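You operate a simulated robot arm through the tools that you are given. There is no shell and no other tool. Be economical: measure what you need, move in short steps, check, and stop when the job is done.

Carry out the task below with a simulated two-armed robot. There is one attempt and no reset: what you move stays moved.

JOB
On the top of the steel table, fold the grey rag in half.

Only the result counts: the job must be done as asked and must still hold three seconds after the hand-in. Knocking over, shifting, dropping, spilling or breaking anything else fails it. Flat cloth is picked up by pressing the open fingertips on it (5 to 10 N) and closing them slowly along it; thin cloth reads only 2 to 8 mm in the jaws.

ROBOT AND FRAMES
Two 7-joint arms with two-finger parallel grippers on one trunk, on a base that drives. Base frame: it is fixed to the floor where the robot stands at the start and does not move with it; the origin is under the middle of the robot, x ahead of it, y to its left, z up; the surface under the hand at the start is at about z = 0.8. Units: m, rad, N and s.
The left shoulder is at the start at [0.07, 0.163, 1.045], the right one opposite. With the tool pointing down near the work surface each hand reaches from about 0.38 to 0.88 m from the robot's upright axis, wherever it stands, measured 20 degrees to its own side. Places, roughly: top of the steel table [0.7, -0.9, 0.8]. Payload 3.43 kg a hand.
The tool frame of a hand sits at the grasp point between the pads (the TCP): z along the fingers, y along the line on which they close. The tips reach 0.034 m beyond it. Largest opening 0.128 m; finger width 0.024, thickness 0.012; the body of the gripper, 0.048 by 0.13 m, starts 0.096 m behind the TCP.
Orientation is told as [roll, pitch, yaw] about the base's x, y, z axes, in that order, counted from this pose: with the fingers straight down and closing along the base's y, the tool's x points along the base's -x, its y along +y and its z along -z.

CONTROLS
- The arms move only by the tool jog_arm. It takes "left_series", "right_series" or both (then of equal length, played together; a hand with none holds still); each is a list that holds one entry, the list of rows, each a list of 6 numbers: the shift along the tool's x, y, z in m, then the turn, a rotation vector about the tool's x, y, z in rad. In form: [[[dx, dy, dz, ax, ay, az], ...]]. A call has 1 to 12 rows; each row shifts and turns the commanded pose from where the row before left it, along the tool's axes as they then stand. "left_fingers" and "right_fingers" are, for a hand that has rows, the gripper command, from -1 (fully open) to 1 (shut), values between in proportion, set as the call begins (left out, the last holds). A row lasts 0.2 s, in which the tool goes at most 0.05 m and 0.15 rad; a call with a longer step from one row to the next is refused whole, and so is a gripper value outside its range. Where a pose cannot be reached the arm comes as near as it can. A force on the tool above 40 N (or 10 N above the force at the start of the call, whichever is more), or a blocked arm, ends the call early, and 0.2 s more pass. Each finger travels about 0.153 m/s and halts on what it meets, pressing with about 34 N; the grip force reading is that of the motor and also rises with nothing between the fingers. The clock runs only during rows and for 0.2 s after the last one: add rows that do not move to give the fingers time. It gives the time, the measured TCP pose, the force on the tool (base axes), the opening and the grip force at its end, in the units of the frame above (readings bear some noise), with the torque about the TCP (base axes, N m) and any sound that the robot's microphone picked up.
- Cameras (640 x 400 px; columns grow to the right, rows downward): "scene" is now at [0.1247, -0.0248, 1.2524]; the picture's right is [-0.31, -0.95, 0.00], its down [-0.71, 0.24, -0.66] and it looks along [0.63, -0.21, -0.75] (base axes); focal length 241 px, centre (320, 200). "left" rides on the left gripper at [0.076, 0.011, -0.16] in its tool frame; the picture's right is [-0.15, 0.99, 0.00], its down [-0.88, -0.13, -0.46] and it looks along [-0.45, -0.07, 0.89] (tool axes); focal length 234 px, centre (320, 200). "right" rides on the right gripper at [0.076, -0.011, -0.16] in its tool frame; the picture's right is [0.15, 0.99, 0.00], its down [-0.88, 0.13, -0.46] and it looks along [-0.45, 0.07, 0.89] (tool axes); focal length 234 px, centre (320, 200). There is no depth. A picture from a camera that has moved, and an enlarged one, comes with that camera's place and axes in the base frame and with its lens.
- grab_frame(camera): a new picture of that camera. No time passes.
- move_column(by): slides the trunk up (or, below 0, down) by that many m; the arms and the scene camera ride with it, the base frame stays. It gives what a move gives, with no picture.
- drive_base(legs): drives the robot by 1 to 6 legs, each [ahead, left, turn to the left] in m, m and rad, along the robot's own axes; the way and the turn of a leg run together, so that a leg with both is an arc; at most 1.5 m and 3.142 rad a leg. The arms and the cameras ride along, it lands a little off, and it stops where it bumps. It gives what a move gives.
- turn_head(pan, tilt): turns the head with the scene camera to pan (to the left, within 1.501 rad either way) and tilt (down, from -0.506 to 1.204), counted from straight ahead of the robot. It gives what a move gives.
- enlarge(camera, box): a new picture of the part [left, top, right, bottom] of that camera's present view, enlarged. No time passes.
- job_done(): hands the job in; it is judged then, once.

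Work in short steps. Places have to be worked out from the pictures, the camera data and where the tool is seen: move nearer, look again, correct. Check each grasp and each placing, and mend what went wrong. You have 120 turns and 108 pictures in all, those below and enlarged ones among them. Open the grippers and draw the arms clear of the work before you hand the job in, unless the task says otherwise; then end with one line.

The tools are called after "Emit:" as name(argument=value, ...) on one line, values as JSON. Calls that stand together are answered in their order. jog_arm: Moves the arms, as the interface text tells. Its arguments: {"type":"object","properties":{"left_series":{"type":"array"},"left_fingers":{"type":"number"},"right_series":{"type":"array"},"right_fingers":{"type":"number"}},"required":[]} The other tools are called the same way: move_column (by) slides the trunk up or down; drive_base (legs) drives the base; turn_head (pan, tilt) turns the head that bears the scene camera; grab_frame (camera) takes a picture; enlarge (camera, box) takes an enlarged picture of a part of a camera's view; job_done () hands the job in.

At the start:

```text
t: 0.0
left_tcp_pos: [0.607, 0.1056, 1.0053]
left_tcp_rot: [0.001, 0.0, 0.001]
left_wrist_force: [-0.2, -0.1, 0.5]
left_ft_torque: [0.01, -0.04, 0.0]
left_grip_width: 0.1278
left_grasp_force: 0.1
right_tcp_pos: [0.558, -0.4578, 0.9966]
right_tcp_rot: [0.001, 0.001, 0.0]
right_wrist_force: [0.3, -1.0, 0.2]
right_ft_torque: [0.02, 0.0, 0.03]
right_grip_width: 0.1279
right_grasp_force: 0.0
trunk travel left (down, up): [-0.525, 0.415]
robot x, y, heading: [-0.0017, -0.0003, 0.004]
head pan, tilt: [-0.319, 0.846]
```

scene: 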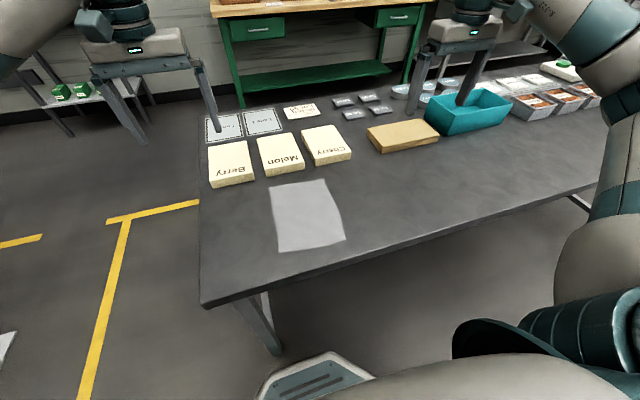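
right: 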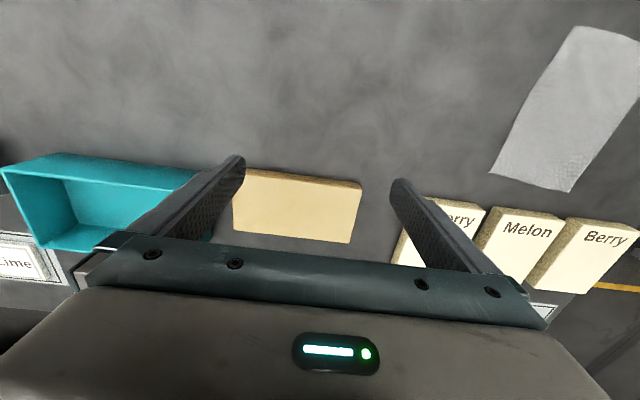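
left: 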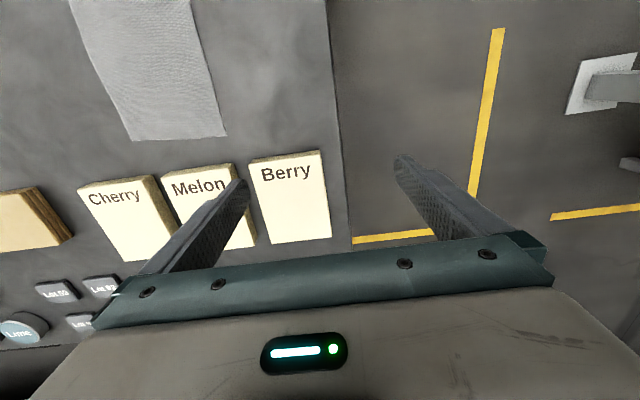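

The rag spans about x 0.38–0.59, y −0.19 to −0.02, too close for a comfortable reach. I back the base off a little, centre it on the rag and aim the head at it.

Emit:
drive_base(legs=[[-0.15, -0.1, 0]])

Emit:
turn_head(pan=0.0, tilt=0.8)

Emit:
grab_frame(camera="scene")

```text
t: 1.5
left_tcp_pos: [0.4565, 0.0063, 1.0056]
left_tcp_rot: [0.0, 0.0, 0.001]
left_wrist_force: [0.4, -0.3, 0.6]
left_ft_torque: [-0.03, -0.01, -0.01]
left_grip_width: 0.1282
left_grasp_force: 0.1
right_tcp_pos: [0.4069, -0.5586, 0.9976]
right_tcp_rot: [0.0, -0.002, 0.003]
right_wrist_force: [-0.3, 0.6, -0.1]
right_ft_torque: [0.01, -0.02, 0.0]
right_grip_width: 0.1281
right_grasp_force: 0.0
trunk travel left (down, up): [-0.525, 0.415]
robot x, y, heading: [-0.1485, -0.1032, 0.001]
head pan, tilt: [-0.319, 0.846]
```

```text
t: 2.3
left_tcp_pos: [0.4578, 0.0054, 1.0039]
left_tcp_rot: [0.0, -0.001, 0.003]
left_wrist_force: [-0.8, -0.4, 0.1]
left_ft_torque: [-0.01, 0.0, -0.02]
left_grip_width: 0.1283
left_grasp_force: 0.0
right_tcp_pos: [0.4076, -0.5577, 0.996]
right_tcp_rot: [-0.001, 0.0, 0.001]
right_wrist_force: [-0.9, 0.1, -0.3]
right_ft_torque: [-0.03, -0.02, -0.02]
right_grip_width: 0.1279
right_grasp_force: 0.0
trunk travel left (down, up): [-0.525, 0.415]
robot x, y, heading: [-0.1504, -0.1005, 0.0]
head pan, tilt: [0.0, 0.799]
```

```text
104 pictures are left
camera scene: at [-0.0189, -0.1003, 1.2561], right [0.0, -1.0, 0.0], down [-0.72, 0.0, -0.7], along [0.7, 0.0, -0.72], focal length 241 px, centre (320, 200)
```

scene: 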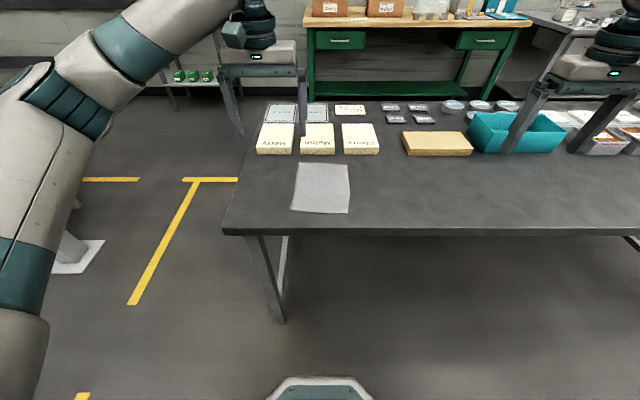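

The estimates hold up from the new viewpoint. I enlarge the rag to get its corners more precisely.

Emit:
enlarge(camera="scene", box=[240, 130, 400, 230])

```text
4.00 times, centred on (320, 180) of scene
camera zoom: at [-0.0189, -0.1003, 1.2561], right [0.0, -1.0, 0.0], down [-0.72, 0.0, -0.7], along [0.7, 0.0, -0.72], focal length 964 px, centre (320, 280)
```

zoom: 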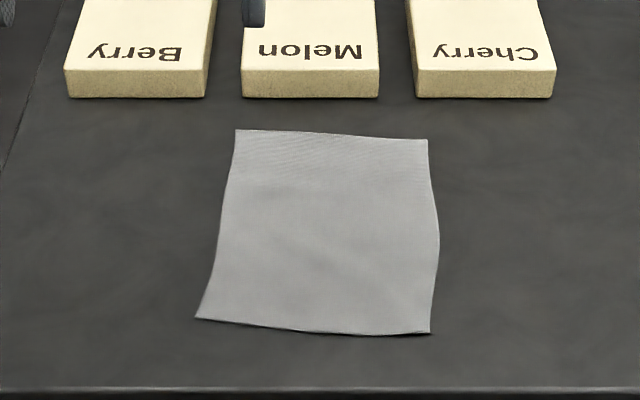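

Corners come out at NL(.391,−.022), NR(.378,−.169), FL(.587,−.035) and FR(.575,−.182). I turn both hands 90° so they close along x with cameras facing outward, leaving room side by side.

Emit:
jog_arm(left_series=[[[0, 0, 0, 0, 0, 0.14], [0, 0, 0, 0, 0, 0.14], [0, 0, 0, 0, 0, 0.14], [0, 0, 0, 0, 0, 0.14], [0, 0, 0, 0, 0, 0.14], [0, 0, 0, 0, 0, 0.14], [0, 0, 0, 0, 0, 0.14], [0, 0, 0, 0, 0, 0.14], [0, 0, 0, 0, 0, 0.14], [0, 0, 0, 0, 0, 0.14], [0, 0, 0, 0, 0, 0.12], [0, 0, 0, 0, 0, 0]]], right_series=[[[0, 0, 0, 0, 0, -0.14], [0, 0, 0, 0, 0, -0.14], [0, 0, 0, 0, 0, -0.14], [0, 0, 0, 0, 0, -0.14], [0, 0, 0, 0, 0, -0.14], [0, 0, 0, 0, 0, -0.14], [0, 0, 0, 0, 0, -0.14], [0, 0, 0, 0, 0, -0.14], [0, 0, 0, 0, 0, -0.14], [0, 0, 0, 0, 0, -0.14], [0, 0, 0, 0, 0, -0.12], [0, 0, 0, 0, 0, 0]]], left_fingers=0.3, right_fingers=0.3)

```text
t: 4.9
left_tcp_pos: [0.4577, 0.0062, 1.0058]
left_tcp_rot: [-0.001, 0.0, -1.517]
left_wrist_force: [-0.6, 0.2, 0.4]
left_ft_torque: [0.01, -0.01, -0.01]
left_grip_width: 0.0449
left_grasp_force: 0.0
right_tcp_pos: [0.2398, -0.3319, 0.9771]
right_tcp_rot: [0.001, 0.0, 1.52]
right_wrist_force: [0.3, 0.0, 0.6]
right_ft_torque: [0.02, 0.02, -0.02]
right_grip_width: 0.0449
right_grasp_force: 0.1
right hand out of reach, approached as far as the arm can: row 4, 5, 6, 7, 8, 9, 10, 11
trunk travel left (down, up): [-0.525, 0.415]
robot x, y, heading: [-0.1523, -0.1023, -0.0]
head pan, tilt: [0.0, 0.799]
```

The right arm could not keep its place in that orientation out to the side. I move it inward toward the rag and check where it goes.

Emit:
jog_arm(right_series=[[[-0.04, 0, 0, 0, 0, 0], [-0.04, 0, 0, 0, 0, 0], [-0.04, 0, 0, 0, 0, 0], [0, 0, 0, 0, 0, 0]]])

```text
t: 5.9
left_tcp_pos: [0.4569, 0.0061, 1.0062]
left_tcp_rot: [-0.002, 0.003, -1.518]
left_wrist_force: [-0.1, 0.0, -0.1]
left_ft_torque: [0.06, -0.02, 0.0]
left_grip_width: 0.0448
left_grasp_force: 0.1
right_tcp_pos: [0.2456, -0.2142, 0.9785]
right_tcp_rot: [0.0, -0.003, 1.52]
right_wrist_force: [-0.1, -0.4, 0.1]
right_ft_torque: [0.03, -0.02, 0.01]
right_grip_width: 0.0447
right_grasp_force: 0.0
trunk travel left (down, up): [-0.525, 0.415]
robot x, y, heading: [-0.1496, -0.1013, 0.001]
head pan, tilt: [0.0, 0.799]
```

The command resets to the measured pose. I bring both hands above the grip points: left (.414,−.045), right (.403,−.150).

Emit:
jog_arm(left_series=[[[-0.012, -0.011, 0, 0, 0, 0], [-0.012, -0.011, 0, 0, 0, 0], [-0.012, -0.011, 0, 0, 0, 0], [-0.013, -0.012, 0, 0, 0, 0.05], [0, 0, 0, 0, 0, 0], [0, 0, 0, 0, 0, 0]]], right_series=[[[-0.014, -0.031, 0, 0, 0, 0], [-0.014, -0.031, 0, 0, 0, 0], [-0.014, -0.031, 0, 0, 0, 0], [-0.014, -0.031, 0, 0, 0, 0], [-0.014, -0.03, 0, 0, 0, -0.05], [0, 0, 0, 0, 0, 0]]])

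Emit:
grab_frame(camera="scene")

Emit:
grab_frame(camera="left")

Emit:
grab_frame(camera="right")

```text
t: 7.3
left_tcp_pos: [0.4143, -0.0474, 1.0055]
left_tcp_rot: [-0.001, -0.001, -1.569]
left_wrist_force: [0.7, -0.6, 0.5]
left_ft_torque: [-0.02, -0.03, 0.0]
left_grip_width: 0.0448
left_grasp_force: 0.1
right_tcp_pos: [0.332, -0.1329, 0.9744]
right_tcp_rot: [-0.002, 0.0, 1.565]
right_wrist_force: [0.2, 0.0, 0.3]
right_ft_torque: [0.02, -0.04, -0.01]
right_grip_width: 0.0451
right_grasp_force: 0.0
right hand out of reach, approached as far as the arm can: row 3, 4, 5
trunk travel left (down, up): [-0.525, 0.415]
robot x, y, heading: [-0.147, -0.1015, 0.001]
head pan, tilt: [0.0, 0.799]
```

```text
102 pictures are left
camera scene: at [-0.0192, -0.1011, 1.2561], right [0.0, -1.0, 0.0], down [-0.72, 0.0, -0.7], along [0.7, 0.0, -0.72], focal length 241 px, centre (320, 200)
```

scene: 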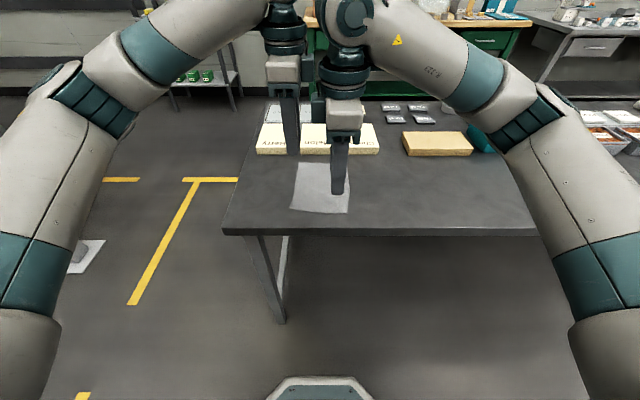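

```text
101 pictures are left
camera left: at [0.4257, 0.03, 1.1652], right [0.99, -0.14, 0.0], down [-0.13, -0.88, 0.46], along [-0.07, -0.45, -0.89], focal length 234 px, centre (320, 200)
```

left: 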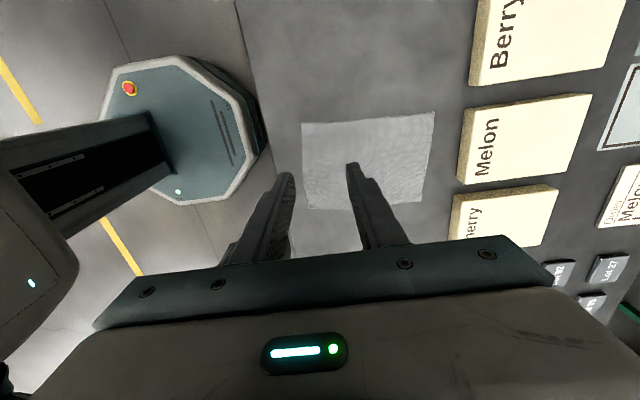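

```text
100 pictures are left
camera right: at [0.343, -0.2089, 1.1344], right [-0.99, -0.14, 0.0], down [-0.13, 0.88, 0.46], along [-0.06, 0.45, -0.89], focal length 234 px, centre (320, 200)
```

right: 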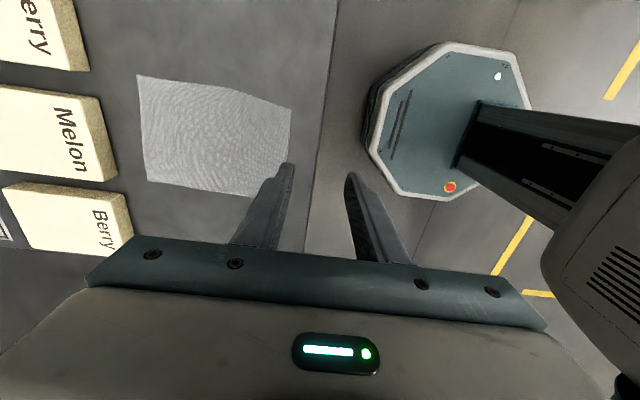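

The right arm can't hold the 90° yaw further out. I move it aside and use a smaller yaw (about 0.5), which still clears the left hand.

Emit:
jog_arm(right_series=[[[0.04, 0, 0, 0, 0, 0], [0.04, 0, 0, 0, 0, 0], [0.04, 0, 0, 0, 0, 0.14], [0, 0, 0, 0, 0, 0.14], [0, 0, 0, 0, 0, 0.14], [0, 0, 0, 0, 0, 0.14], [0, 0, 0, 0, 0, 0.14], [0, 0, 0, 0, 0, 0.14], [0, 0, 0, 0, 0, 0.14], [0, 0, 0, 0, 0, 0.06], [0, 0, 0, 0, 0, 0], [0, 0, 0, 0, 0, 0]]])

```text
t: 9.9
left_tcp_pos: [0.415, -0.0449, 1.0054]
left_tcp_rot: [0.0, -0.001, -1.567]
left_wrist_force: [0.2, -0.4, 0.0]
left_ft_torque: [0.0, 0.02, 0.01]
left_grip_width: 0.0449
left_grasp_force: 0.2
right_tcp_pos: [0.3091, -0.2421, 0.9743]
right_tcp_rot: [0.001, -0.001, 0.53]
right_wrist_force: [0.6, 0.8, -0.6]
right_ft_torque: [-0.01, -0.02, -0.02]
right_grip_width: 0.0452
right_grasp_force: 0.0
right hand out of reach, approached as far as the arm can: row 1, 2
trunk travel left (down, up): [-0.525, 0.415]
robot x, y, heading: [-0.1533, -0.0984, -0.002]
head pan, tilt: [0.0, 0.799]
```

Now I bring the right hand to (.405,−.152) above its corner and try adding a little yaw there.

Emit:
jog_arm(right_series=[[[-0.032, 0.007, 0, 0, 0, 0], [-0.032, 0.007, 0, 0, 0, 0], [-0.032, 0.007, 0, 0, 0, 0], [-0.032, 0.008, 0, 0, 0, 0], [0, 0, 0, 0, 0, -0.1], [0, 0, 0, 0, 0, -0.1], [0, 0, 0, 0, 0, -0.1], [0, 0, 0, 0, 0, 0]]])

```text
t: 11.7
left_tcp_pos: [0.4145, -0.0446, 1.0053]
left_tcp_rot: [0.0, -0.001, -1.569]
left_wrist_force: [-0.1, -0.5, -1.1]
left_ft_torque: [-0.02, 0.02, -0.04]
left_grip_width: 0.0447
left_grasp_force: 0.1
right_tcp_pos: [0.4036, -0.1519, 0.9742]
right_tcp_rot: [0.0, 0.0, 0.833]
right_wrist_force: [0.0, 0.0, 0.1]
right_ft_torque: [-0.01, 0.01, 0.0]
right_grip_width: 0.045
right_grasp_force: 0.0
trunk travel left (down, up): [-0.525, 0.415]
robot x, y, heading: [-0.1505, -0.1028, -0.001]
head pan, tilt: [0.0, 0.799]
```

Good at yaw 0.83. Before gripping I test in the air whether both hands can carry 0.17 m ahead in this orientation.

Emit:
jog_arm(left_series=[[[0.005, 0.034, 0, 0, 0, 0], [0, 0.034, 0, 0, 0, 0], [0, 0.034, 0, 0, 0, 0], [0, 0.034, 0, 0, 0, 0], [0, 0.034, 0, 0, 0, 0], [0, 0, 0, 0, 0, 0]]], right_series=[[[-0.0229, -0.0252, 0, 0, 0, 0], [-0.0229, -0.0252, 0, 0, 0, 0], [-0.0229, -0.0252, 0, 0, 0, 0], [-0.0229, -0.0252, 0, 0, 0, 0], [-0.0229, -0.0252, 0, 0, 0, 0], [0, 0, 0, 0, 0, 0]]])

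```text
t: 13.1
left_tcp_pos: [0.5856, -0.04, 1.0056]
left_tcp_rot: [0.0, 0.001, -1.569]
left_wrist_force: [0.4, 0.3, -0.3]
left_ft_torque: [-0.02, -0.06, -0.04]
left_grip_width: 0.0446
left_grasp_force: 0.0
right_tcp_pos: [0.5522, -0.1544, 0.9745]
right_tcp_rot: [-0.002, 0.001, 0.832]
right_wrist_force: [-0.1, -0.9, 0.1]
right_ft_torque: [-0.02, 0.01, 0.0]
right_grip_width: 0.0445
right_grasp_force: 0.0
right hand out of reach, approached as far as the arm can: row 5
trunk travel left (down, up): [-0.525, 0.415]
robot x, y, heading: [-0.1473, -0.1019, 0.003]
head pan, tilt: [0.0, 0.799]
```

Right stops just short (.552). I reduce its yaw to ~0.65 and retest the far reach, then decide.

Emit:
jog_arm(right_series=[[[0, 0, 0, 0, 0, 0.09], [0, 0, 0, 0, 0, 0.09], [-0.012, -0.009, 0, 0, 0, 0], [-0.012, -0.009, 0, 0, 0, 0], [0, 0, 0, 0, 0, 0]]])

```text
t: 14.3
left_tcp_pos: [0.5855, -0.0404, 1.0056]
left_tcp_rot: [0.0, -0.001, -1.569]
left_wrist_force: [0.4, 0.3, 0.2]
left_ft_torque: [0.0, -0.01, 0.03]
left_grip_width: 0.0449
left_grasp_force: 0.1
right_tcp_pos: [0.5814, -0.1533, 0.9743]
right_tcp_rot: [0.002, 0.0, 0.649]
right_wrist_force: [0.2, -0.6, -0.3]
right_ft_torque: [-0.04, -0.01, 0.0]
right_grip_width: 0.0449
right_grasp_force: 0.0
trunk travel left (down, up): [-0.525, 0.415]
robot x, y, heading: [-0.1505, -0.0989, 0.001]
head pan, tilt: [0.0, 0.799]
```

Reachable. I return both to the near corners and descend to z ≈ 0.86, tips about 25 mm above the cloth.

Emit:
jog_arm(left_series=[[[0, -0.0345, 0, 0, 0, 0], [0, -0.0345, 0, 0, 0, 0], [0, -0.0345, 0, 0, 0, 0], [0, -0.0345, 0, 0, 0, 0], [-0.0016, -0.0345, 0, 0, 0, 0], [0, 0, 0.036, 0, 0, 0], [0, 0, 0.036, 0, 0, 0], [0, 0, 0.036, 0, 0, 0], [0, 0, 0.037, 0, 0, 0], [0, 0, 0, 0, 0, 0]]], right_series=[[[0.028, 0.022, 0, 0, 0, 0], [0.028, 0.022, 0, 0, 0, 0], [0.028, 0.022, 0, 0, 0, 0], [0.028, 0.022, 0, 0, 0, 0], [0.028, 0.022, 0, 0, 0, 0], [0, 0, 0.028, 0, 0, 0], [0, 0, 0.028, 0, 0, 0], [0, 0, 0.028, 0, 0, 0], [0, 0, 0.03, 0, 0, 0], [0, 0, 0, 0, 0, 0]]])

Emit:
grab_frame(camera="left")

Emit:
grab_frame(camera="right")

Emit:
enlarge(camera="scene", box=[240, 130, 400, 230])

```text
t: 16.5
left_tcp_pos: [0.4111, -0.0415, 0.8605]
left_tcp_rot: [0.0, -0.001, -1.569]
left_wrist_force: [-0.2, 0.0, -0.7]
left_ft_torque: [-0.01, 0.01, -0.02]
left_grip_width: 0.0446
left_grasp_force: 0.0
right_tcp_pos: [0.4022, -0.1489, 0.8585]
right_tcp_rot: [-0.001, -0.001, 0.651]
right_wrist_force: [-0.7, 0.1, 0.0]
right_ft_torque: [0.03, 0.01, 0.02]
right_grip_width: 0.0449
right_grasp_force: 0.1
trunk travel left (down, up): [-0.525, 0.415]
robot x, y, heading: [-0.1526, -0.0987, -0.002]
head pan, tilt: [0.0, 0.799]
```

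```text
99 pictures are left
camera left: at [0.423, 0.0336, 1.0205], right [0.99, -0.14, 0.0], down [-0.13, -0.88, 0.46], along [-0.07, -0.45, -0.89], focal length 234 px, centre (320, 200)
```

left: 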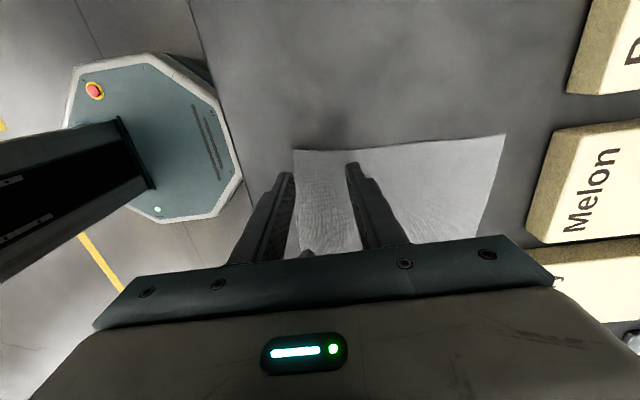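

```text
98 pictures are left
camera right: at [0.3486, -0.2052, 1.019], right [-0.72, 0.7, 0.0], down [0.62, 0.64, 0.46], along [0.32, 0.33, -0.89], focal length 234 px, centre (320, 200)
```

right: 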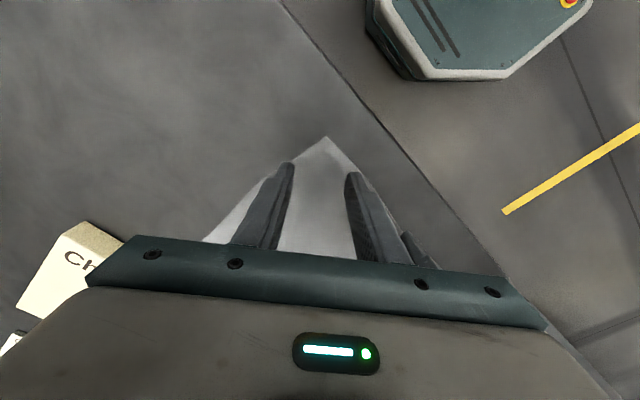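

```text
4.00 times, centred on (320, 180) of scene
camera zoom: at [-0.0198, -0.1004, 1.2563], right [0.0, -1.0, 0.0], down [-0.72, 0.0, -0.7], along [0.7, 0.0, -0.72], focal length 964 px, centre (320, 280)
```

zoom: 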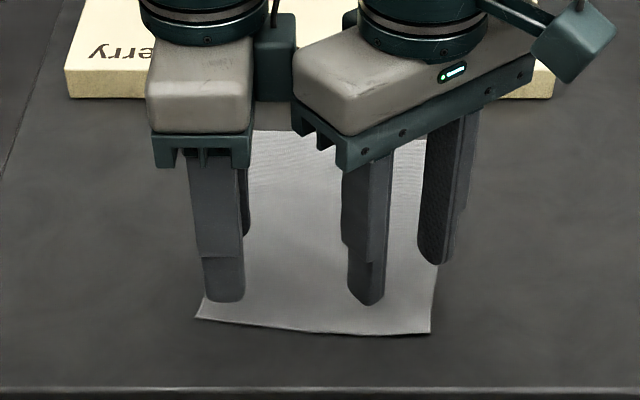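

The outer fingers would sit right on the cloth's edge. I narrow the openings to ~30 mm, shift inward slightly, and go down to about 5 mm above the cloth.

Emit:
jog_arm(left_series=[[[0.0035, 0.009, 0, 0, 0, 0], [0, 0, 0.01, 0, 0, 0], [0, 0, 0.01, 0, 0, 0], [0, 0, 0, 0, 0, 0]]], right_series=[[[-0.008, -0.001, 0, 0, 0, 0], [0, 0, 0.01, 0, 0, 0], [0, 0, 0.008, 0, 0, 0], [0, 0, 0, 0, 0, 0]]], left_fingers=0.53, right_fingers=0.53)

Emit:
enlarge(camera="scene", box=[240, 130, 400, 230])

Emit:
grab_frame(camera="left")

Emit:
grab_frame(camera="right")

```text
t: 17.5
left_tcp_pos: [0.4222, -0.0377, 0.8405]
left_tcp_rot: [0.0, 0.001, -1.568]
left_wrist_force: [-0.1, 0.0, 0.4]
left_ft_torque: [0.04, 0.04, -0.01]
left_grip_width: 0.0299
left_grasp_force: 0.0
right_tcp_pos: [0.4103, -0.1464, 0.8417]
right_tcp_rot: [0.001, 0.0, 0.65]
right_wrist_force: [-0.2, 0.6, 0.6]
right_ft_torque: [0.01, 0.02, -0.02]
right_grip_width: 0.0303
right_grasp_force: 0.2
trunk travel left (down, up): [-0.525, 0.415]
robot x, y, heading: [-0.1497, -0.1, 0.004]
head pan, tilt: [0.0, 0.799]
```

```text
4.00 times, centred on (320, 180) of scene
camera zoom: at [-0.0193, -0.1004, 1.2562], right [0.0, -1.0, 0.0], down [-0.72, 0.0, -0.7], along [0.7, 0.0, -0.72], focal length 964 px, centre (320, 280)
```

zoom: 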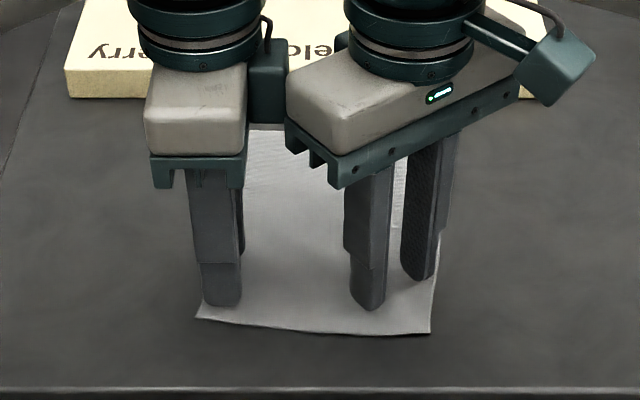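

```text
95 pictures are left
camera left: at [0.432, 0.0381, 1.0], right [0.99, -0.14, 0.0], down [-0.13, -0.88, 0.46], along [-0.07, -0.45, -0.89], focal length 234 px, centre (320, 200)
```

left: 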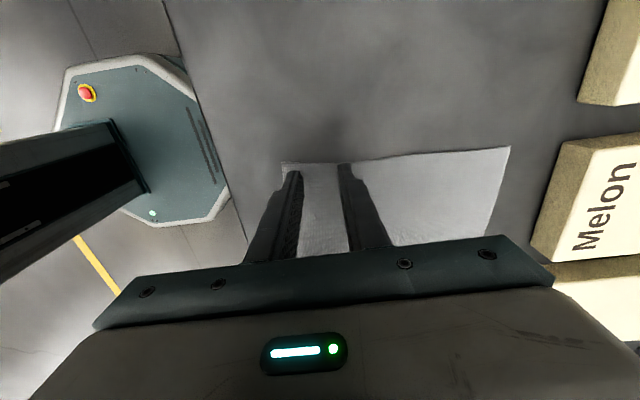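

```text
94 pictures are left
camera right: at [0.3566, -0.2013, 1.001], right [-0.72, 0.7, 0.0], down [0.62, 0.64, 0.46], along [0.32, 0.33, -0.89], focal length 234 px, centre (320, 200)
```

right: 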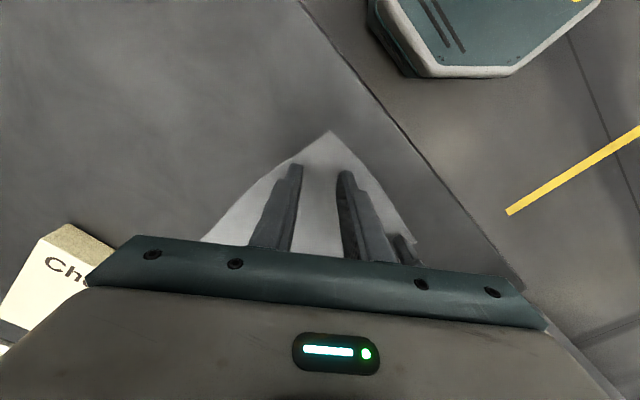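

Both finger pairs are over cloth just inside the corners. I press down in small steps.

Emit:
jog_arm(left_series=[[[0, 0, 0.003, 0, 0, 0], [0, 0, 0.002, 0, 0, 0], [0, 0, 0, 0, 0, 0]]], right_series=[[[0, 0, 0.003, 0, 0, 0], [0, 0, 0.003, 0, 0, 0], [0, 0, 0, 0, 0, 0]]])

```text
t: 18.3
left_tcp_pos: [0.4221, -0.0389, 0.8353]
left_tcp_rot: [-0.002, 0.0, -1.568]
left_wrist_force: [0.4, 0.2, 4.8]
left_ft_torque: [-0.01, 0.0, -0.01]
left_grip_width: 0.03
left_grasp_force: 0.0
right_tcp_pos: [0.4108, -0.1464, 0.836]
right_tcp_rot: [-0.001, 0.0, 0.652]
right_wrist_force: [-0.2, -0.4, -0.2]
right_ft_torque: [-0.01, 0.0, 0.0]
right_grip_width: 0.0302
right_grasp_force: 0.1
trunk travel left (down, up): [-0.525, 0.415]
robot x, y, heading: [-0.1486, -0.0964, 0.005]
head pan, tilt: [0.0, 0.799]
```

Left just touches (4.8 N); right needs a bit more.

Emit:
jog_arm(left_series=[[[0, 0, 0.0004, 0, 0, 0], [0, 0, 0, 0, 0, 0]]], right_series=[[[0, 0, 0.0012, 0, 0, 0], [0, 0, 0, 0, 0, 0]]])

```text
t: 18.9
left_tcp_pos: [0.4203, -0.0383, 0.8346]
left_tcp_rot: [0.001, 0.001, -1.566]
left_wrist_force: [2.3, 1.1, 8.6]
left_ft_torque: [0.03, 0.04, 0.01]
left_grip_width: 0.0298
left_grasp_force: 0.1
right_tcp_pos: [0.4103, -0.1458, 0.835]
right_tcp_rot: [0.001, 0.0, 0.651]
right_wrist_force: [0.2, -0.6, 3.3]
right_ft_torque: [-0.02, -0.02, 0.03]
right_grip_width: 0.0301
right_grasp_force: 0.0
trunk travel left (down, up): [-0.525, 0.415]
robot x, y, heading: [-0.1511, -0.0993, -0.001]
head pan, tilt: [0.0, 0.799]
```

Right gets a touch more pressure, and I begin closing slowly.

Emit:
jog_arm(left_series=[[[0, 0, 0, 0, 0, 0], [0, 0, 0, 0, 0, 0]]], right_series=[[[0, 0, 0.0006, 0, 0, 0], [0, 0, 0, 0, 0, 0]]], left_fingers=0.62)

Emit:
jog_arm(left_series=[[[0, 0, 0, 0, 0, 0], [0, 0, 0, 0, 0, 0]]], right_series=[[[0, 0, 0, 0, 0, 0], [0, 0, 0, 0, 0, 0]]], left_fingers=0.7, right_fingers=0.62)

Emit:
grab_frame(camera="left")

Emit:
grab_frame(camera="right")

```text
t: 19.5
left_tcp_pos: [0.421, -0.0375, 0.8351]
left_tcp_rot: [0.001, -0.002, -1.567]
left_wrist_force: [0.7, -0.8, 6.7]
left_ft_torque: [-0.07, 0.0, -0.01]
left_grip_width: 0.0237
left_grasp_force: 0.0
right_tcp_pos: [0.4105, -0.1465, 0.8349]
right_tcp_rot: [-0.001, 0.0, 0.65]
right_wrist_force: [1.5, -0.3, 7.5]
right_ft_torque: [-0.08, -0.04, 0.01]
right_grip_width: 0.0304
right_grasp_force: 0.4
trunk travel left (down, up): [-0.525, 0.415]
robot x, y, heading: [-0.1491, -0.0997, 0.004]
head pan, tilt: [0.0, 0.799]
```

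```text
t: 20.1
left_tcp_pos: [0.4217, -0.0386, 0.8356]
left_tcp_rot: [0.002, 0.001, -1.57]
left_wrist_force: [-0.2, -0.5, 6.8]
left_ft_torque: [0.0, 0.08, -0.01]
left_grip_width: 0.0189
left_grasp_force: 0.1
right_tcp_pos: [0.409, -0.1455, 0.8358]
right_tcp_rot: [0.0, -0.001, 0.649]
right_wrist_force: [-1.2, 1.3, 9.4]
right_ft_torque: [-0.06, 0.01, 0.02]
right_grip_width: 0.0238
right_grasp_force: 0.0
trunk travel left (down, up): [-0.525, 0.415]
robot x, y, heading: [-0.1508, -0.0997, 0.004]
head pan, tilt: [0.0, 0.799]
```

```text
93 pictures are left
camera left: at [0.4312, 0.0381, 0.9954], right [0.99, -0.14, 0.0], down [-0.13, -0.88, 0.46], along [-0.06, -0.45, -0.89], focal length 234 px, centre (320, 200)
```

left: 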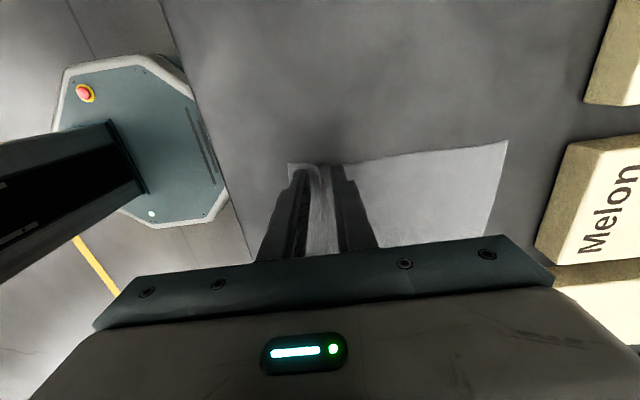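

```text
92 pictures are left
camera right: at [0.3555, -0.2011, 0.9946], right [-0.72, 0.7, 0.0], down [0.62, 0.64, 0.46], along [0.32, 0.33, -0.89], focal length 234 px, centre (320, 200)
```

right: 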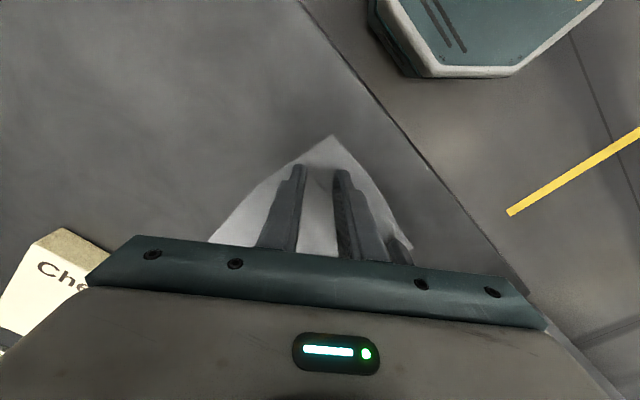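

The cloth is buckling up between the fingers as wanted. I continue closing in steps.

Emit:
jog_arm(left_series=[[[0, 0, 0, 0, 0, 0], [0, 0, 0, 0, 0, 0]]], right_series=[[[0, 0, 0, 0, 0, 0], [0, 0, 0, 0, 0, 0]]], left_fingers=0.8, right_fingers=0.73)

Emit:
jog_arm(left_series=[[[0, 0, 0, 0, 0, 0], [0, 0, 0, 0, 0, 0]]], right_series=[[[0, 0, 0, 0, 0, 0], [0, 0, 0, 0, 0, 0]]], left_fingers=0.9, right_fingers=0.85)

Emit:
jog_arm(left_series=[[[0, 0, 0, 0, 0, 0], [0, 0, 0, 0, 0, 0], [0, 0, 0, 0, 0, 0]]], right_series=[[[0, 0, 0, 0, 0, 0], [0, 0, 0, 0, 0, 0], [0, 0, 0, 0, 0, 0]]], left_fingers=1.0, right_fingers=1.0)

Emit:
grab_frame(camera="left")

Emit:
grab_frame(camera="right")

```text
t: 20.7
left_tcp_pos: [0.4193, -0.0368, 0.8356]
left_tcp_rot: [0.003, 0.0, -1.568]
left_wrist_force: [0.6, -0.5, 6.7]
left_ft_torque: [-0.02, -0.01, 0.02]
left_grip_width: 0.0125
left_grasp_force: 0.1
right_tcp_pos: [0.4089, -0.1464, 0.8363]
right_tcp_rot: [0.0, -0.002, 0.652]
right_wrist_force: [0.4, -0.4, 11.0]
right_ft_torque: [-0.09, 0.04, -0.02]
right_grip_width: 0.0169
right_grasp_force: 0.0
trunk travel left (down, up): [-0.525, 0.415]
robot x, y, heading: [-0.1477, -0.1022, 0.001]
head pan, tilt: [0.0, 0.799]
```

```text
t: 21.3
left_tcp_pos: [0.4194, -0.0382, 0.8369]
left_tcp_rot: [0.003, 0.001, -1.568]
left_wrist_force: [-0.7, -0.6, 5.8]
left_ft_torque: [-0.05, -0.02, -0.02]
left_grip_width: 0.0059
left_grasp_force: 0.1
right_tcp_pos: [0.4092, -0.1454, 0.8361]
right_tcp_rot: [0.0, -0.003, 0.652]
right_wrist_force: [-0.7, 1.0, 11.7]
right_ft_torque: [-0.06, 0.03, 0.01]
right_grip_width: 0.0087
right_grasp_force: 0.0
trunk travel left (down, up): [-0.525, 0.415]
robot x, y, heading: [-0.1487, -0.1029, 0.002]
head pan, tilt: [0.0, 0.799]
```

```text
t: 22.1
left_tcp_pos: [0.4197, -0.0372, 0.8367]
left_tcp_rot: [0.002, 0.001, -1.569]
left_wrist_force: [-0.7, -3.2, 5.1]
left_ft_torque: [-0.12, 0.01, 0.02]
left_grip_width: 0.0019
left_grasp_force: 33.9
right_tcp_pos: [0.4087, -0.1447, 0.8356]
right_tcp_rot: [0.001, -0.003, 0.65]
right_wrist_force: [1.0, 2.8, 13.0]
right_ft_torque: [0.02, 0.01, 0.01]
right_grip_width: 0.002
right_grasp_force: 34.0
trunk travel left (down, up): [-0.525, 0.415]
robot x, y, heading: [-0.1518, -0.0982, 0.002]
head pan, tilt: [0.0, 0.799]
```

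```text
91 pictures are left
camera left: at [0.4312, 0.0381, 0.9954], right [0.99, -0.14, 0.0], down [-0.13, -0.88, 0.46], along [-0.06, -0.45, -0.89], focal length 234 px, centre (320, 200)
```

left: 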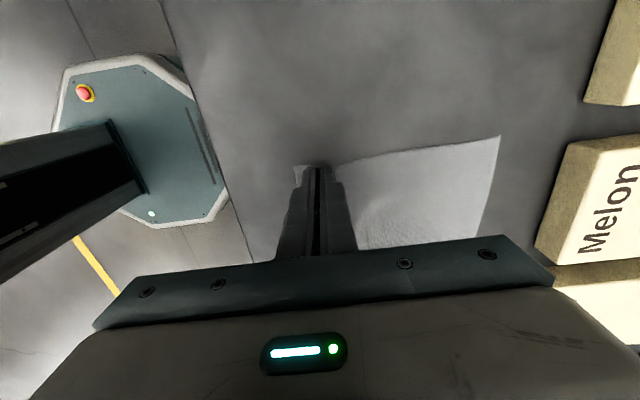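

```text
90 pictures are left
camera right: at [0.3555, -0.201, 0.9946], right [-0.72, 0.7, 0.0], down [0.62, 0.64, 0.46], along [0.32, 0.33, -0.89], focal length 234 px, centre (320, 200)
```

right: 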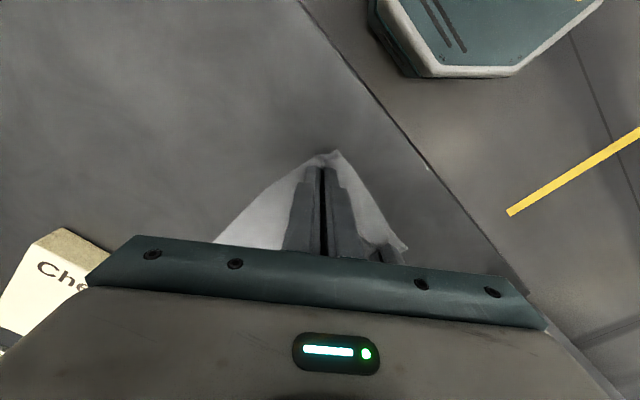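

Both read ~2 mm and there's slight tension between the hands, so cloth is likely held. I lift 4 cm and check.

Emit:
jog_arm(left_series=[[[0, 0, -0.01, 0, 0, 0], [0, 0.005, -0.01, 0, 0, 0], [0, 0.005, -0.01, 0, 0, 0], [0, 0.005, -0.01, 0, 0, 0], [0, 0, 0, 0, 0, 0]]], right_series=[[[0, 0, -0.01, 0, 0, 0], [-0.004, -0.003, -0.01, 0, 0, 0], [-0.004, -0.003, -0.01, 0, 0, 0], [-0.004, -0.003, -0.01, 0, 0, 0], [0, 0, 0, 0, 0, 0]]])

Emit:
enlarge(camera="scene", box=[240, 130, 400, 230])

Emit:
grab_frame(camera="left")

Emit:
grab_frame(camera="right")

```text
t: 23.3
left_tcp_pos: [0.4375, -0.0379, 0.8756]
left_tcp_rot: [-0.003, 0.001, -1.567]
left_wrist_force: [-1.0, -2.6, 0.0]
left_ft_torque: [-0.09, -0.03, 0.01]
left_grip_width: 0.0017
left_grasp_force: 33.8
right_tcp_pos: [0.4258, -0.1469, 0.8753]
right_tcp_rot: [0.0, 0.0, 0.65]
right_wrist_force: [0.2, 3.2, 0.2]
right_ft_torque: [0.14, -0.03, 0.04]
right_grip_width: 0.0021
right_grasp_force: 33.8
trunk travel left (down, up): [-0.525, 0.415]
robot x, y, heading: [-0.1495, -0.1018, 0.002]
head pan, tilt: [0.0, 0.799]
```

```text
4.00 times, centred on (320, 180) of scene
camera zoom: at [-0.019, -0.1003, 1.2561], right [0.0, -1.0, 0.0], down [-0.72, 0.0, -0.7], along [0.7, 0.0, -0.72], focal length 964 px, centre (320, 280)
```

zoom: 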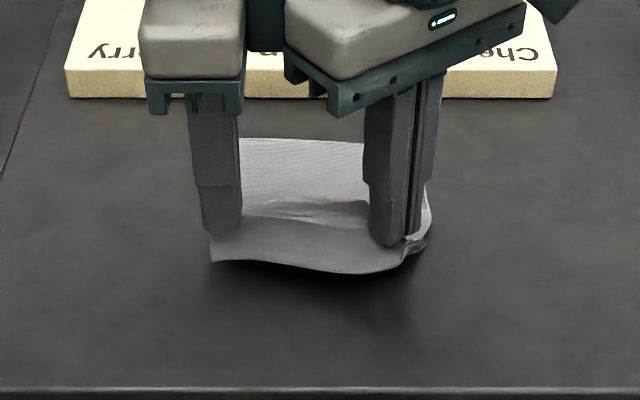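

```text
88 pictures are left
camera left: at [0.4475, 0.0382, 1.0346], right [0.99, -0.14, 0.0], down [-0.13, -0.88, 0.46], along [-0.07, -0.45, -0.89], focal length 234 px, centre (320, 200)
```

left: 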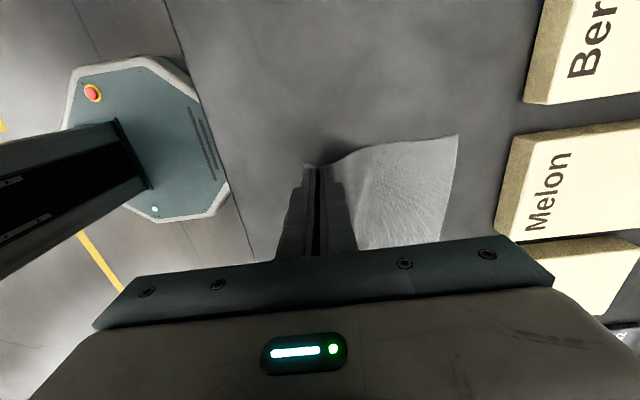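

```text
87 pictures are left
camera right: at [0.3723, -0.2012, 1.0339], right [-0.72, 0.7, 0.0], down [0.62, 0.64, 0.46], along [0.32, 0.33, -0.89], focal length 234 px, centre (320, 200)
```

right: 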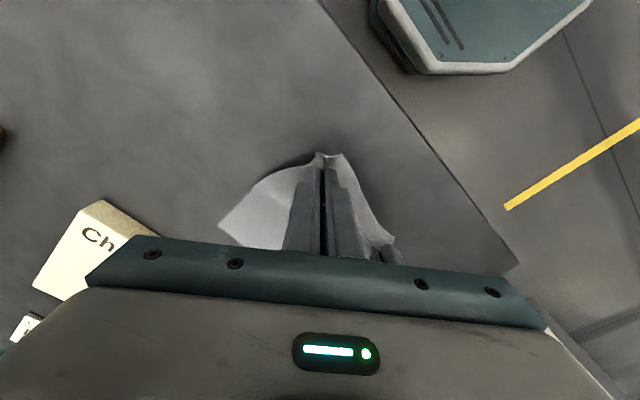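

Both corners are held. I carry the near edge up and over in an arc toward the far edge, stopping above it to look.

Emit:
jog_arm(left_series=[[[-0.0008, 0.0125, -0.007, 0, 0, 0], [-0.0008, 0.0125, -0.007, 0, 0, 0], [-0.0008, 0.0125, -0.006, 0, 0, 0], [-0.0008, 0.0125, -0.005, 0, 0, 0], [-0.0008, 0.0125, 0, 0, 0, 0], [-0.0008, 0.0125, 0.003, 0, 0, 0], [-0.0008, 0.0125, 0.006, 0, 0, 0], [0, 0, 0, 0, 0, 0]]], right_series=[[[-0.0095, -0.0082, -0.007, 0, 0, 0], [-0.0095, -0.0082, -0.007, 0, 0, 0], [-0.0095, -0.0082, -0.006, 0, 0, 0], [-0.0095, -0.0082, -0.005, 0, 0, 0], [-0.0095, -0.0082, 0, 0, 0, 0], [-0.0095, -0.0082, 0.003, 0, 0, 0], [-0.0095, -0.0082, 0.006, 0, 0, 0], [0, 0, 0, 0, 0, 0]]])

Emit:
enlarge(camera="scene", box=[240, 130, 400, 230])

Emit:
grab_frame(camera="left")

Emit:
grab_frame(camera="right")

```text
t: 25.1
left_tcp_pos: [0.525, -0.0429, 0.8909]
left_tcp_rot: [0.001, 0.0, -1.569]
left_wrist_force: [-0.4, -2.0, 0.2]
left_ft_torque: [-0.04, -0.02, -0.01]
left_grip_width: 0.0018
left_grasp_force: 33.8
right_tcp_pos: [0.5132, -0.1512, 0.8915]
right_tcp_rot: [0.001, 0.001, 0.651]
right_wrist_force: [0.7, 1.9, -0.4]
right_ft_torque: [0.11, -0.04, -0.02]
right_grip_width: 0.0021
right_grasp_force: 34.3
trunk travel left (down, up): [-0.525, 0.415]
robot x, y, heading: [-0.1481, -0.1002, 0.001]
head pan, tilt: [0.0, 0.799]
```

```text
4.00 times, centred on (320, 180) of scene
camera zoom: at [-0.0195, -0.1002, 1.2562], right [0.0, -1.0, 0.0], down [-0.72, 0.0, -0.7], along [0.7, 0.0, -0.72], focal length 964 px, centre (320, 280)
```

zoom: 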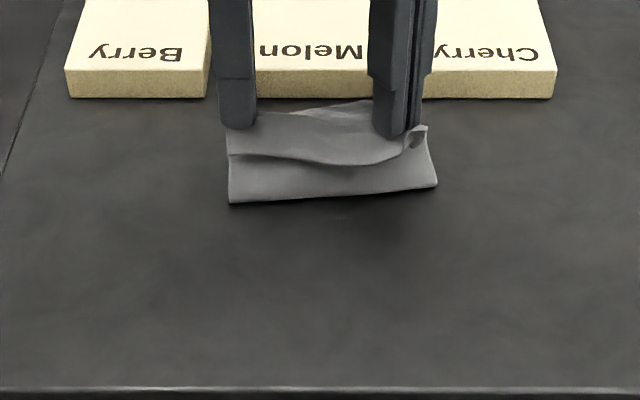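

```text
85 pictures are left
camera left: at [0.5354, 0.0324, 1.0507], right [0.99, -0.14, 0.0], down [-0.13, -0.88, 0.46], along [-0.07, -0.45, -0.89], focal length 234 px, centre (320, 200)
```

left: 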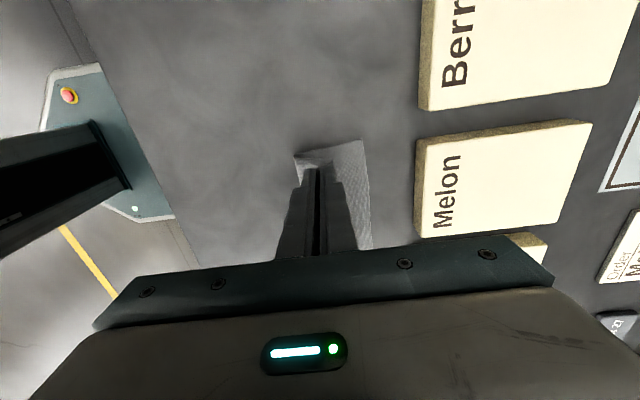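

```text
84 pictures are left
camera right: at [0.4594, -0.2061, 1.0501], right [-0.72, 0.7, 0.0], down [0.62, 0.64, 0.46], along [0.32, 0.33, -0.89], focal length 234 px, centre (320, 200)
```

right: 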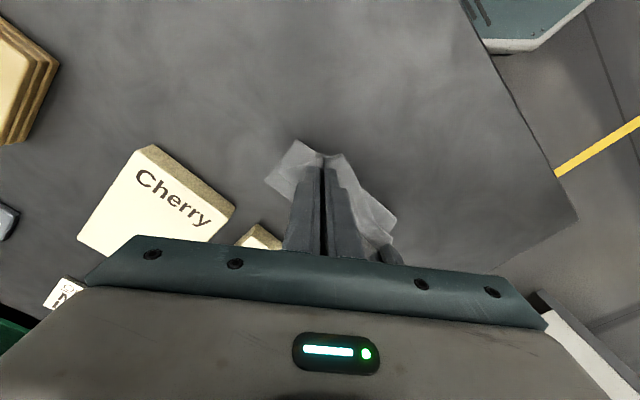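

Fold is forming (fold line near x≈.50, far edge ≈.572), but the gripped corners curl nearward. I'll lower, then tilt the hands so the curl points outward before releasing.

Emit:
jog_arm(left_series=[[[0, 0.005, 0.008, 0, 0, 0], [0, 0.005, 0.008, 0, 0, 0], [0, 0.005, 0.008, 0, 0, 0], [0, 0.005, 0, 0.1, 0, 0], [0, 0.005, 0, 0.1, 0, 0], [0, 0, 0, 0.1, 0, 0], [0, 0, 0, 0.1, 0, 0], [0, 0, 0, 0.1, 0, 0], [0, 0, 0, 0, 0, 0]]], right_series=[[[-0.0041, -0.0031, 0.008, 0, 0, 0], [-0.0041, -0.0031, 0.008, 0, 0, 0], [-0.0041, -0.0031, 0.008, 0, 0, 0], [-0.0041, -0.0031, 0, -0.06, 0.08, 0], [-0.0041, -0.0031, 0, -0.06, 0.08, 0], [0, 0, 0, -0.06, 0.08, 0], [0, 0, 0, -0.06, 0.08, 0], [0, 0, 0, -0.06, 0.08, 0], [0, 0, 0, 0, 0, 0]]])

Emit:
enlarge(camera="scene", box=[240, 130, 400, 230])

Emit:
grab_frame(camera="left")

```text
t: 27.1
left_tcp_pos: [0.5484, -0.0424, 0.8675]
left_tcp_rot: [-0.501, -0.003, -1.57]
left_wrist_force: [-2.7, -7.7, -0.4]
left_ft_torque: [-0.23, 0.04, 0.04]
left_grip_width: 0.0016
left_grasp_force: 33.7
right_tcp_pos: [0.5154, -0.1483, 0.8655]
right_tcp_rot: [0.316, 0.39, 0.714]
right_wrist_force: [2.2, 8.5, 0.1]
right_ft_torque: [0.24, -0.06, -0.08]
right_grip_width: 0.002
right_grasp_force: 34.3
right hand out of reach, approached as far as the arm can: row 8
trunk travel left (down, up): [-0.525, 0.415]
robot x, y, heading: [-0.1503, -0.101, 0.001]
head pan, tilt: [0.0, 0.799]
```

```text
4.00 times, centred on (320, 180) of scene
camera zoom: at [-0.0188, -0.099, 1.2561], right [0.0, -1.0, 0.0], down [-0.72, 0.0, -0.7], along [0.7, 0.0, -0.72], focal length 964 px, centre (320, 280)
```

zoom: 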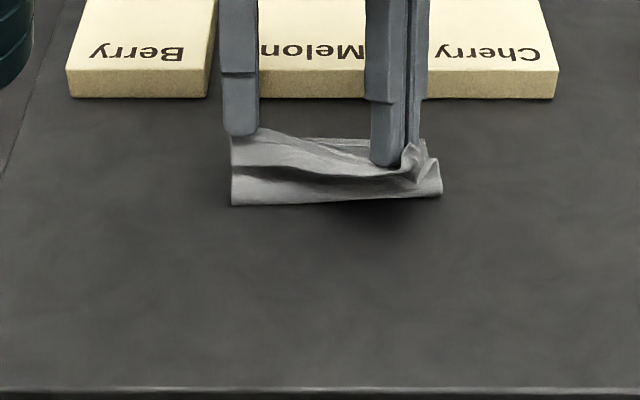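

```text
82 pictures are left
camera left: at [0.6351, 0.0338, 1.0014], right [0.87, -0.15, -0.47], down [0.11, -0.88, 0.47], along [-0.48, -0.45, -0.75], focal length 234 px, centre (320, 200)
```

left: 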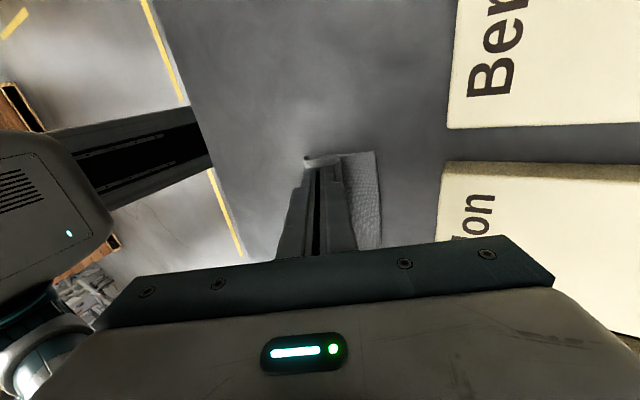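

The right hand fell short while tilted, putting a skew in the cloth. I untilt the right, bring it forward to match, and lower both so the tips are ~12 mm above the table.

Emit:
jog_arm(left_series=[[[0, 0, 0, 0, 0, 0], [0, 0, 0, 0, 0, 0], [0, 0, 0, 0, 0, 0], [0, 0, 0, 0, 0, 0], [0, 0, 0, 0, 0, 0], [0, 0.0038, 0.007, 0, 0, 0], [0, 0.0038, 0.007, 0, 0, 0], [0, 0.0038, 0.007, 0, 0, 0], [0, 0, 0, 0, 0, 0]]], right_series=[[[0, 0, 0, 0.06, -0.08, 0], [0, 0, 0, 0.06, -0.08, 0], [0, 0, 0, 0.06, -0.08, 0], [0, 0, 0, 0.06, -0.08, 0], [0, 0, 0, 0.06, -0.08, 0], [-0.0027, -0.0045, 0.006, 0, 0, 0], [-0.0027, -0.0045, 0.006, 0, 0, 0], [0, 0, 0.006, 0, 0, 0], [0, 0, 0, 0, 0, 0]]])

Emit:
enlarge(camera="scene", box=[240, 130, 400, 230])

Emit:
grab_frame(camera="right")

```text
t: 29.1
left_tcp_pos: [0.549, -0.0446, 0.8424]
left_tcp_rot: [-0.5, -0.002, -1.571]
left_wrist_force: [-0.4, -7.4, -0.9]
left_ft_torque: [-0.22, -0.01, 0.11]
left_grip_width: 0.002
left_grasp_force: 34.3
right_tcp_pos: [0.5264, -0.1571, 0.8469]
right_tcp_rot: [-0.001, 0.0, 0.652]
right_wrist_force: [-0.3, 7.8, -0.1]
right_ft_torque: [0.32, 0.04, 0.06]
right_grip_width: 0.002
right_grasp_force: 34.1
trunk travel left (down, up): [-0.525, 0.415]
robot x, y, heading: [-0.1514, -0.0995, 0.004]
head pan, tilt: [0.0, 0.799]
```

```text
4.00 times, centred on (320, 180) of scene
camera zoom: at [-0.0194, -0.1003, 1.2562], right [0.0, -1.0, 0.0], down [-0.72, 0.0, -0.7], along [0.7, 0.0, -0.72], focal length 964 px, centre (320, 280)
```

zoom: 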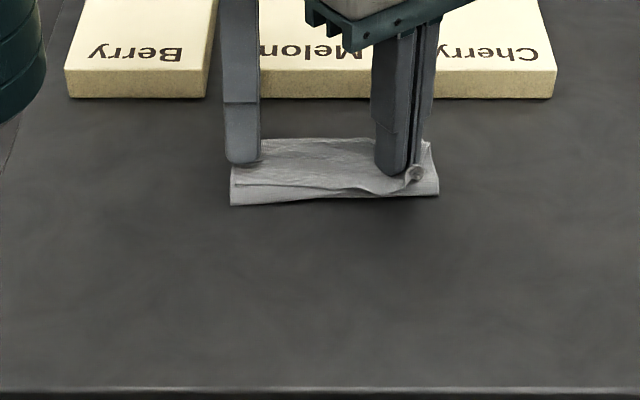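

```text
80 pictures are left
camera right: at [0.4726, -0.2104, 1.0067], right [-0.72, 0.7, 0.0], down [0.62, 0.64, 0.46], along [0.32, 0.33, -0.89], focal length 234 px, centre (320, 200)
```

right: 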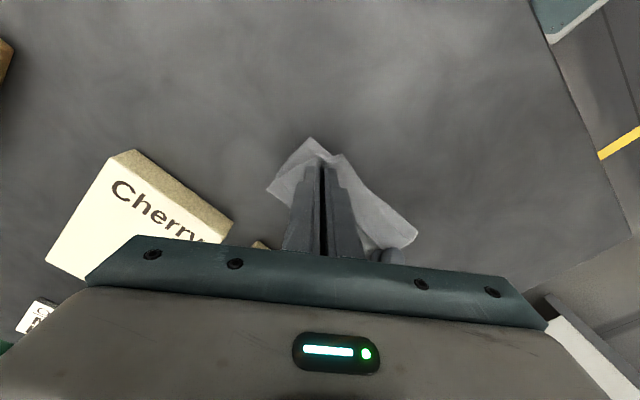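

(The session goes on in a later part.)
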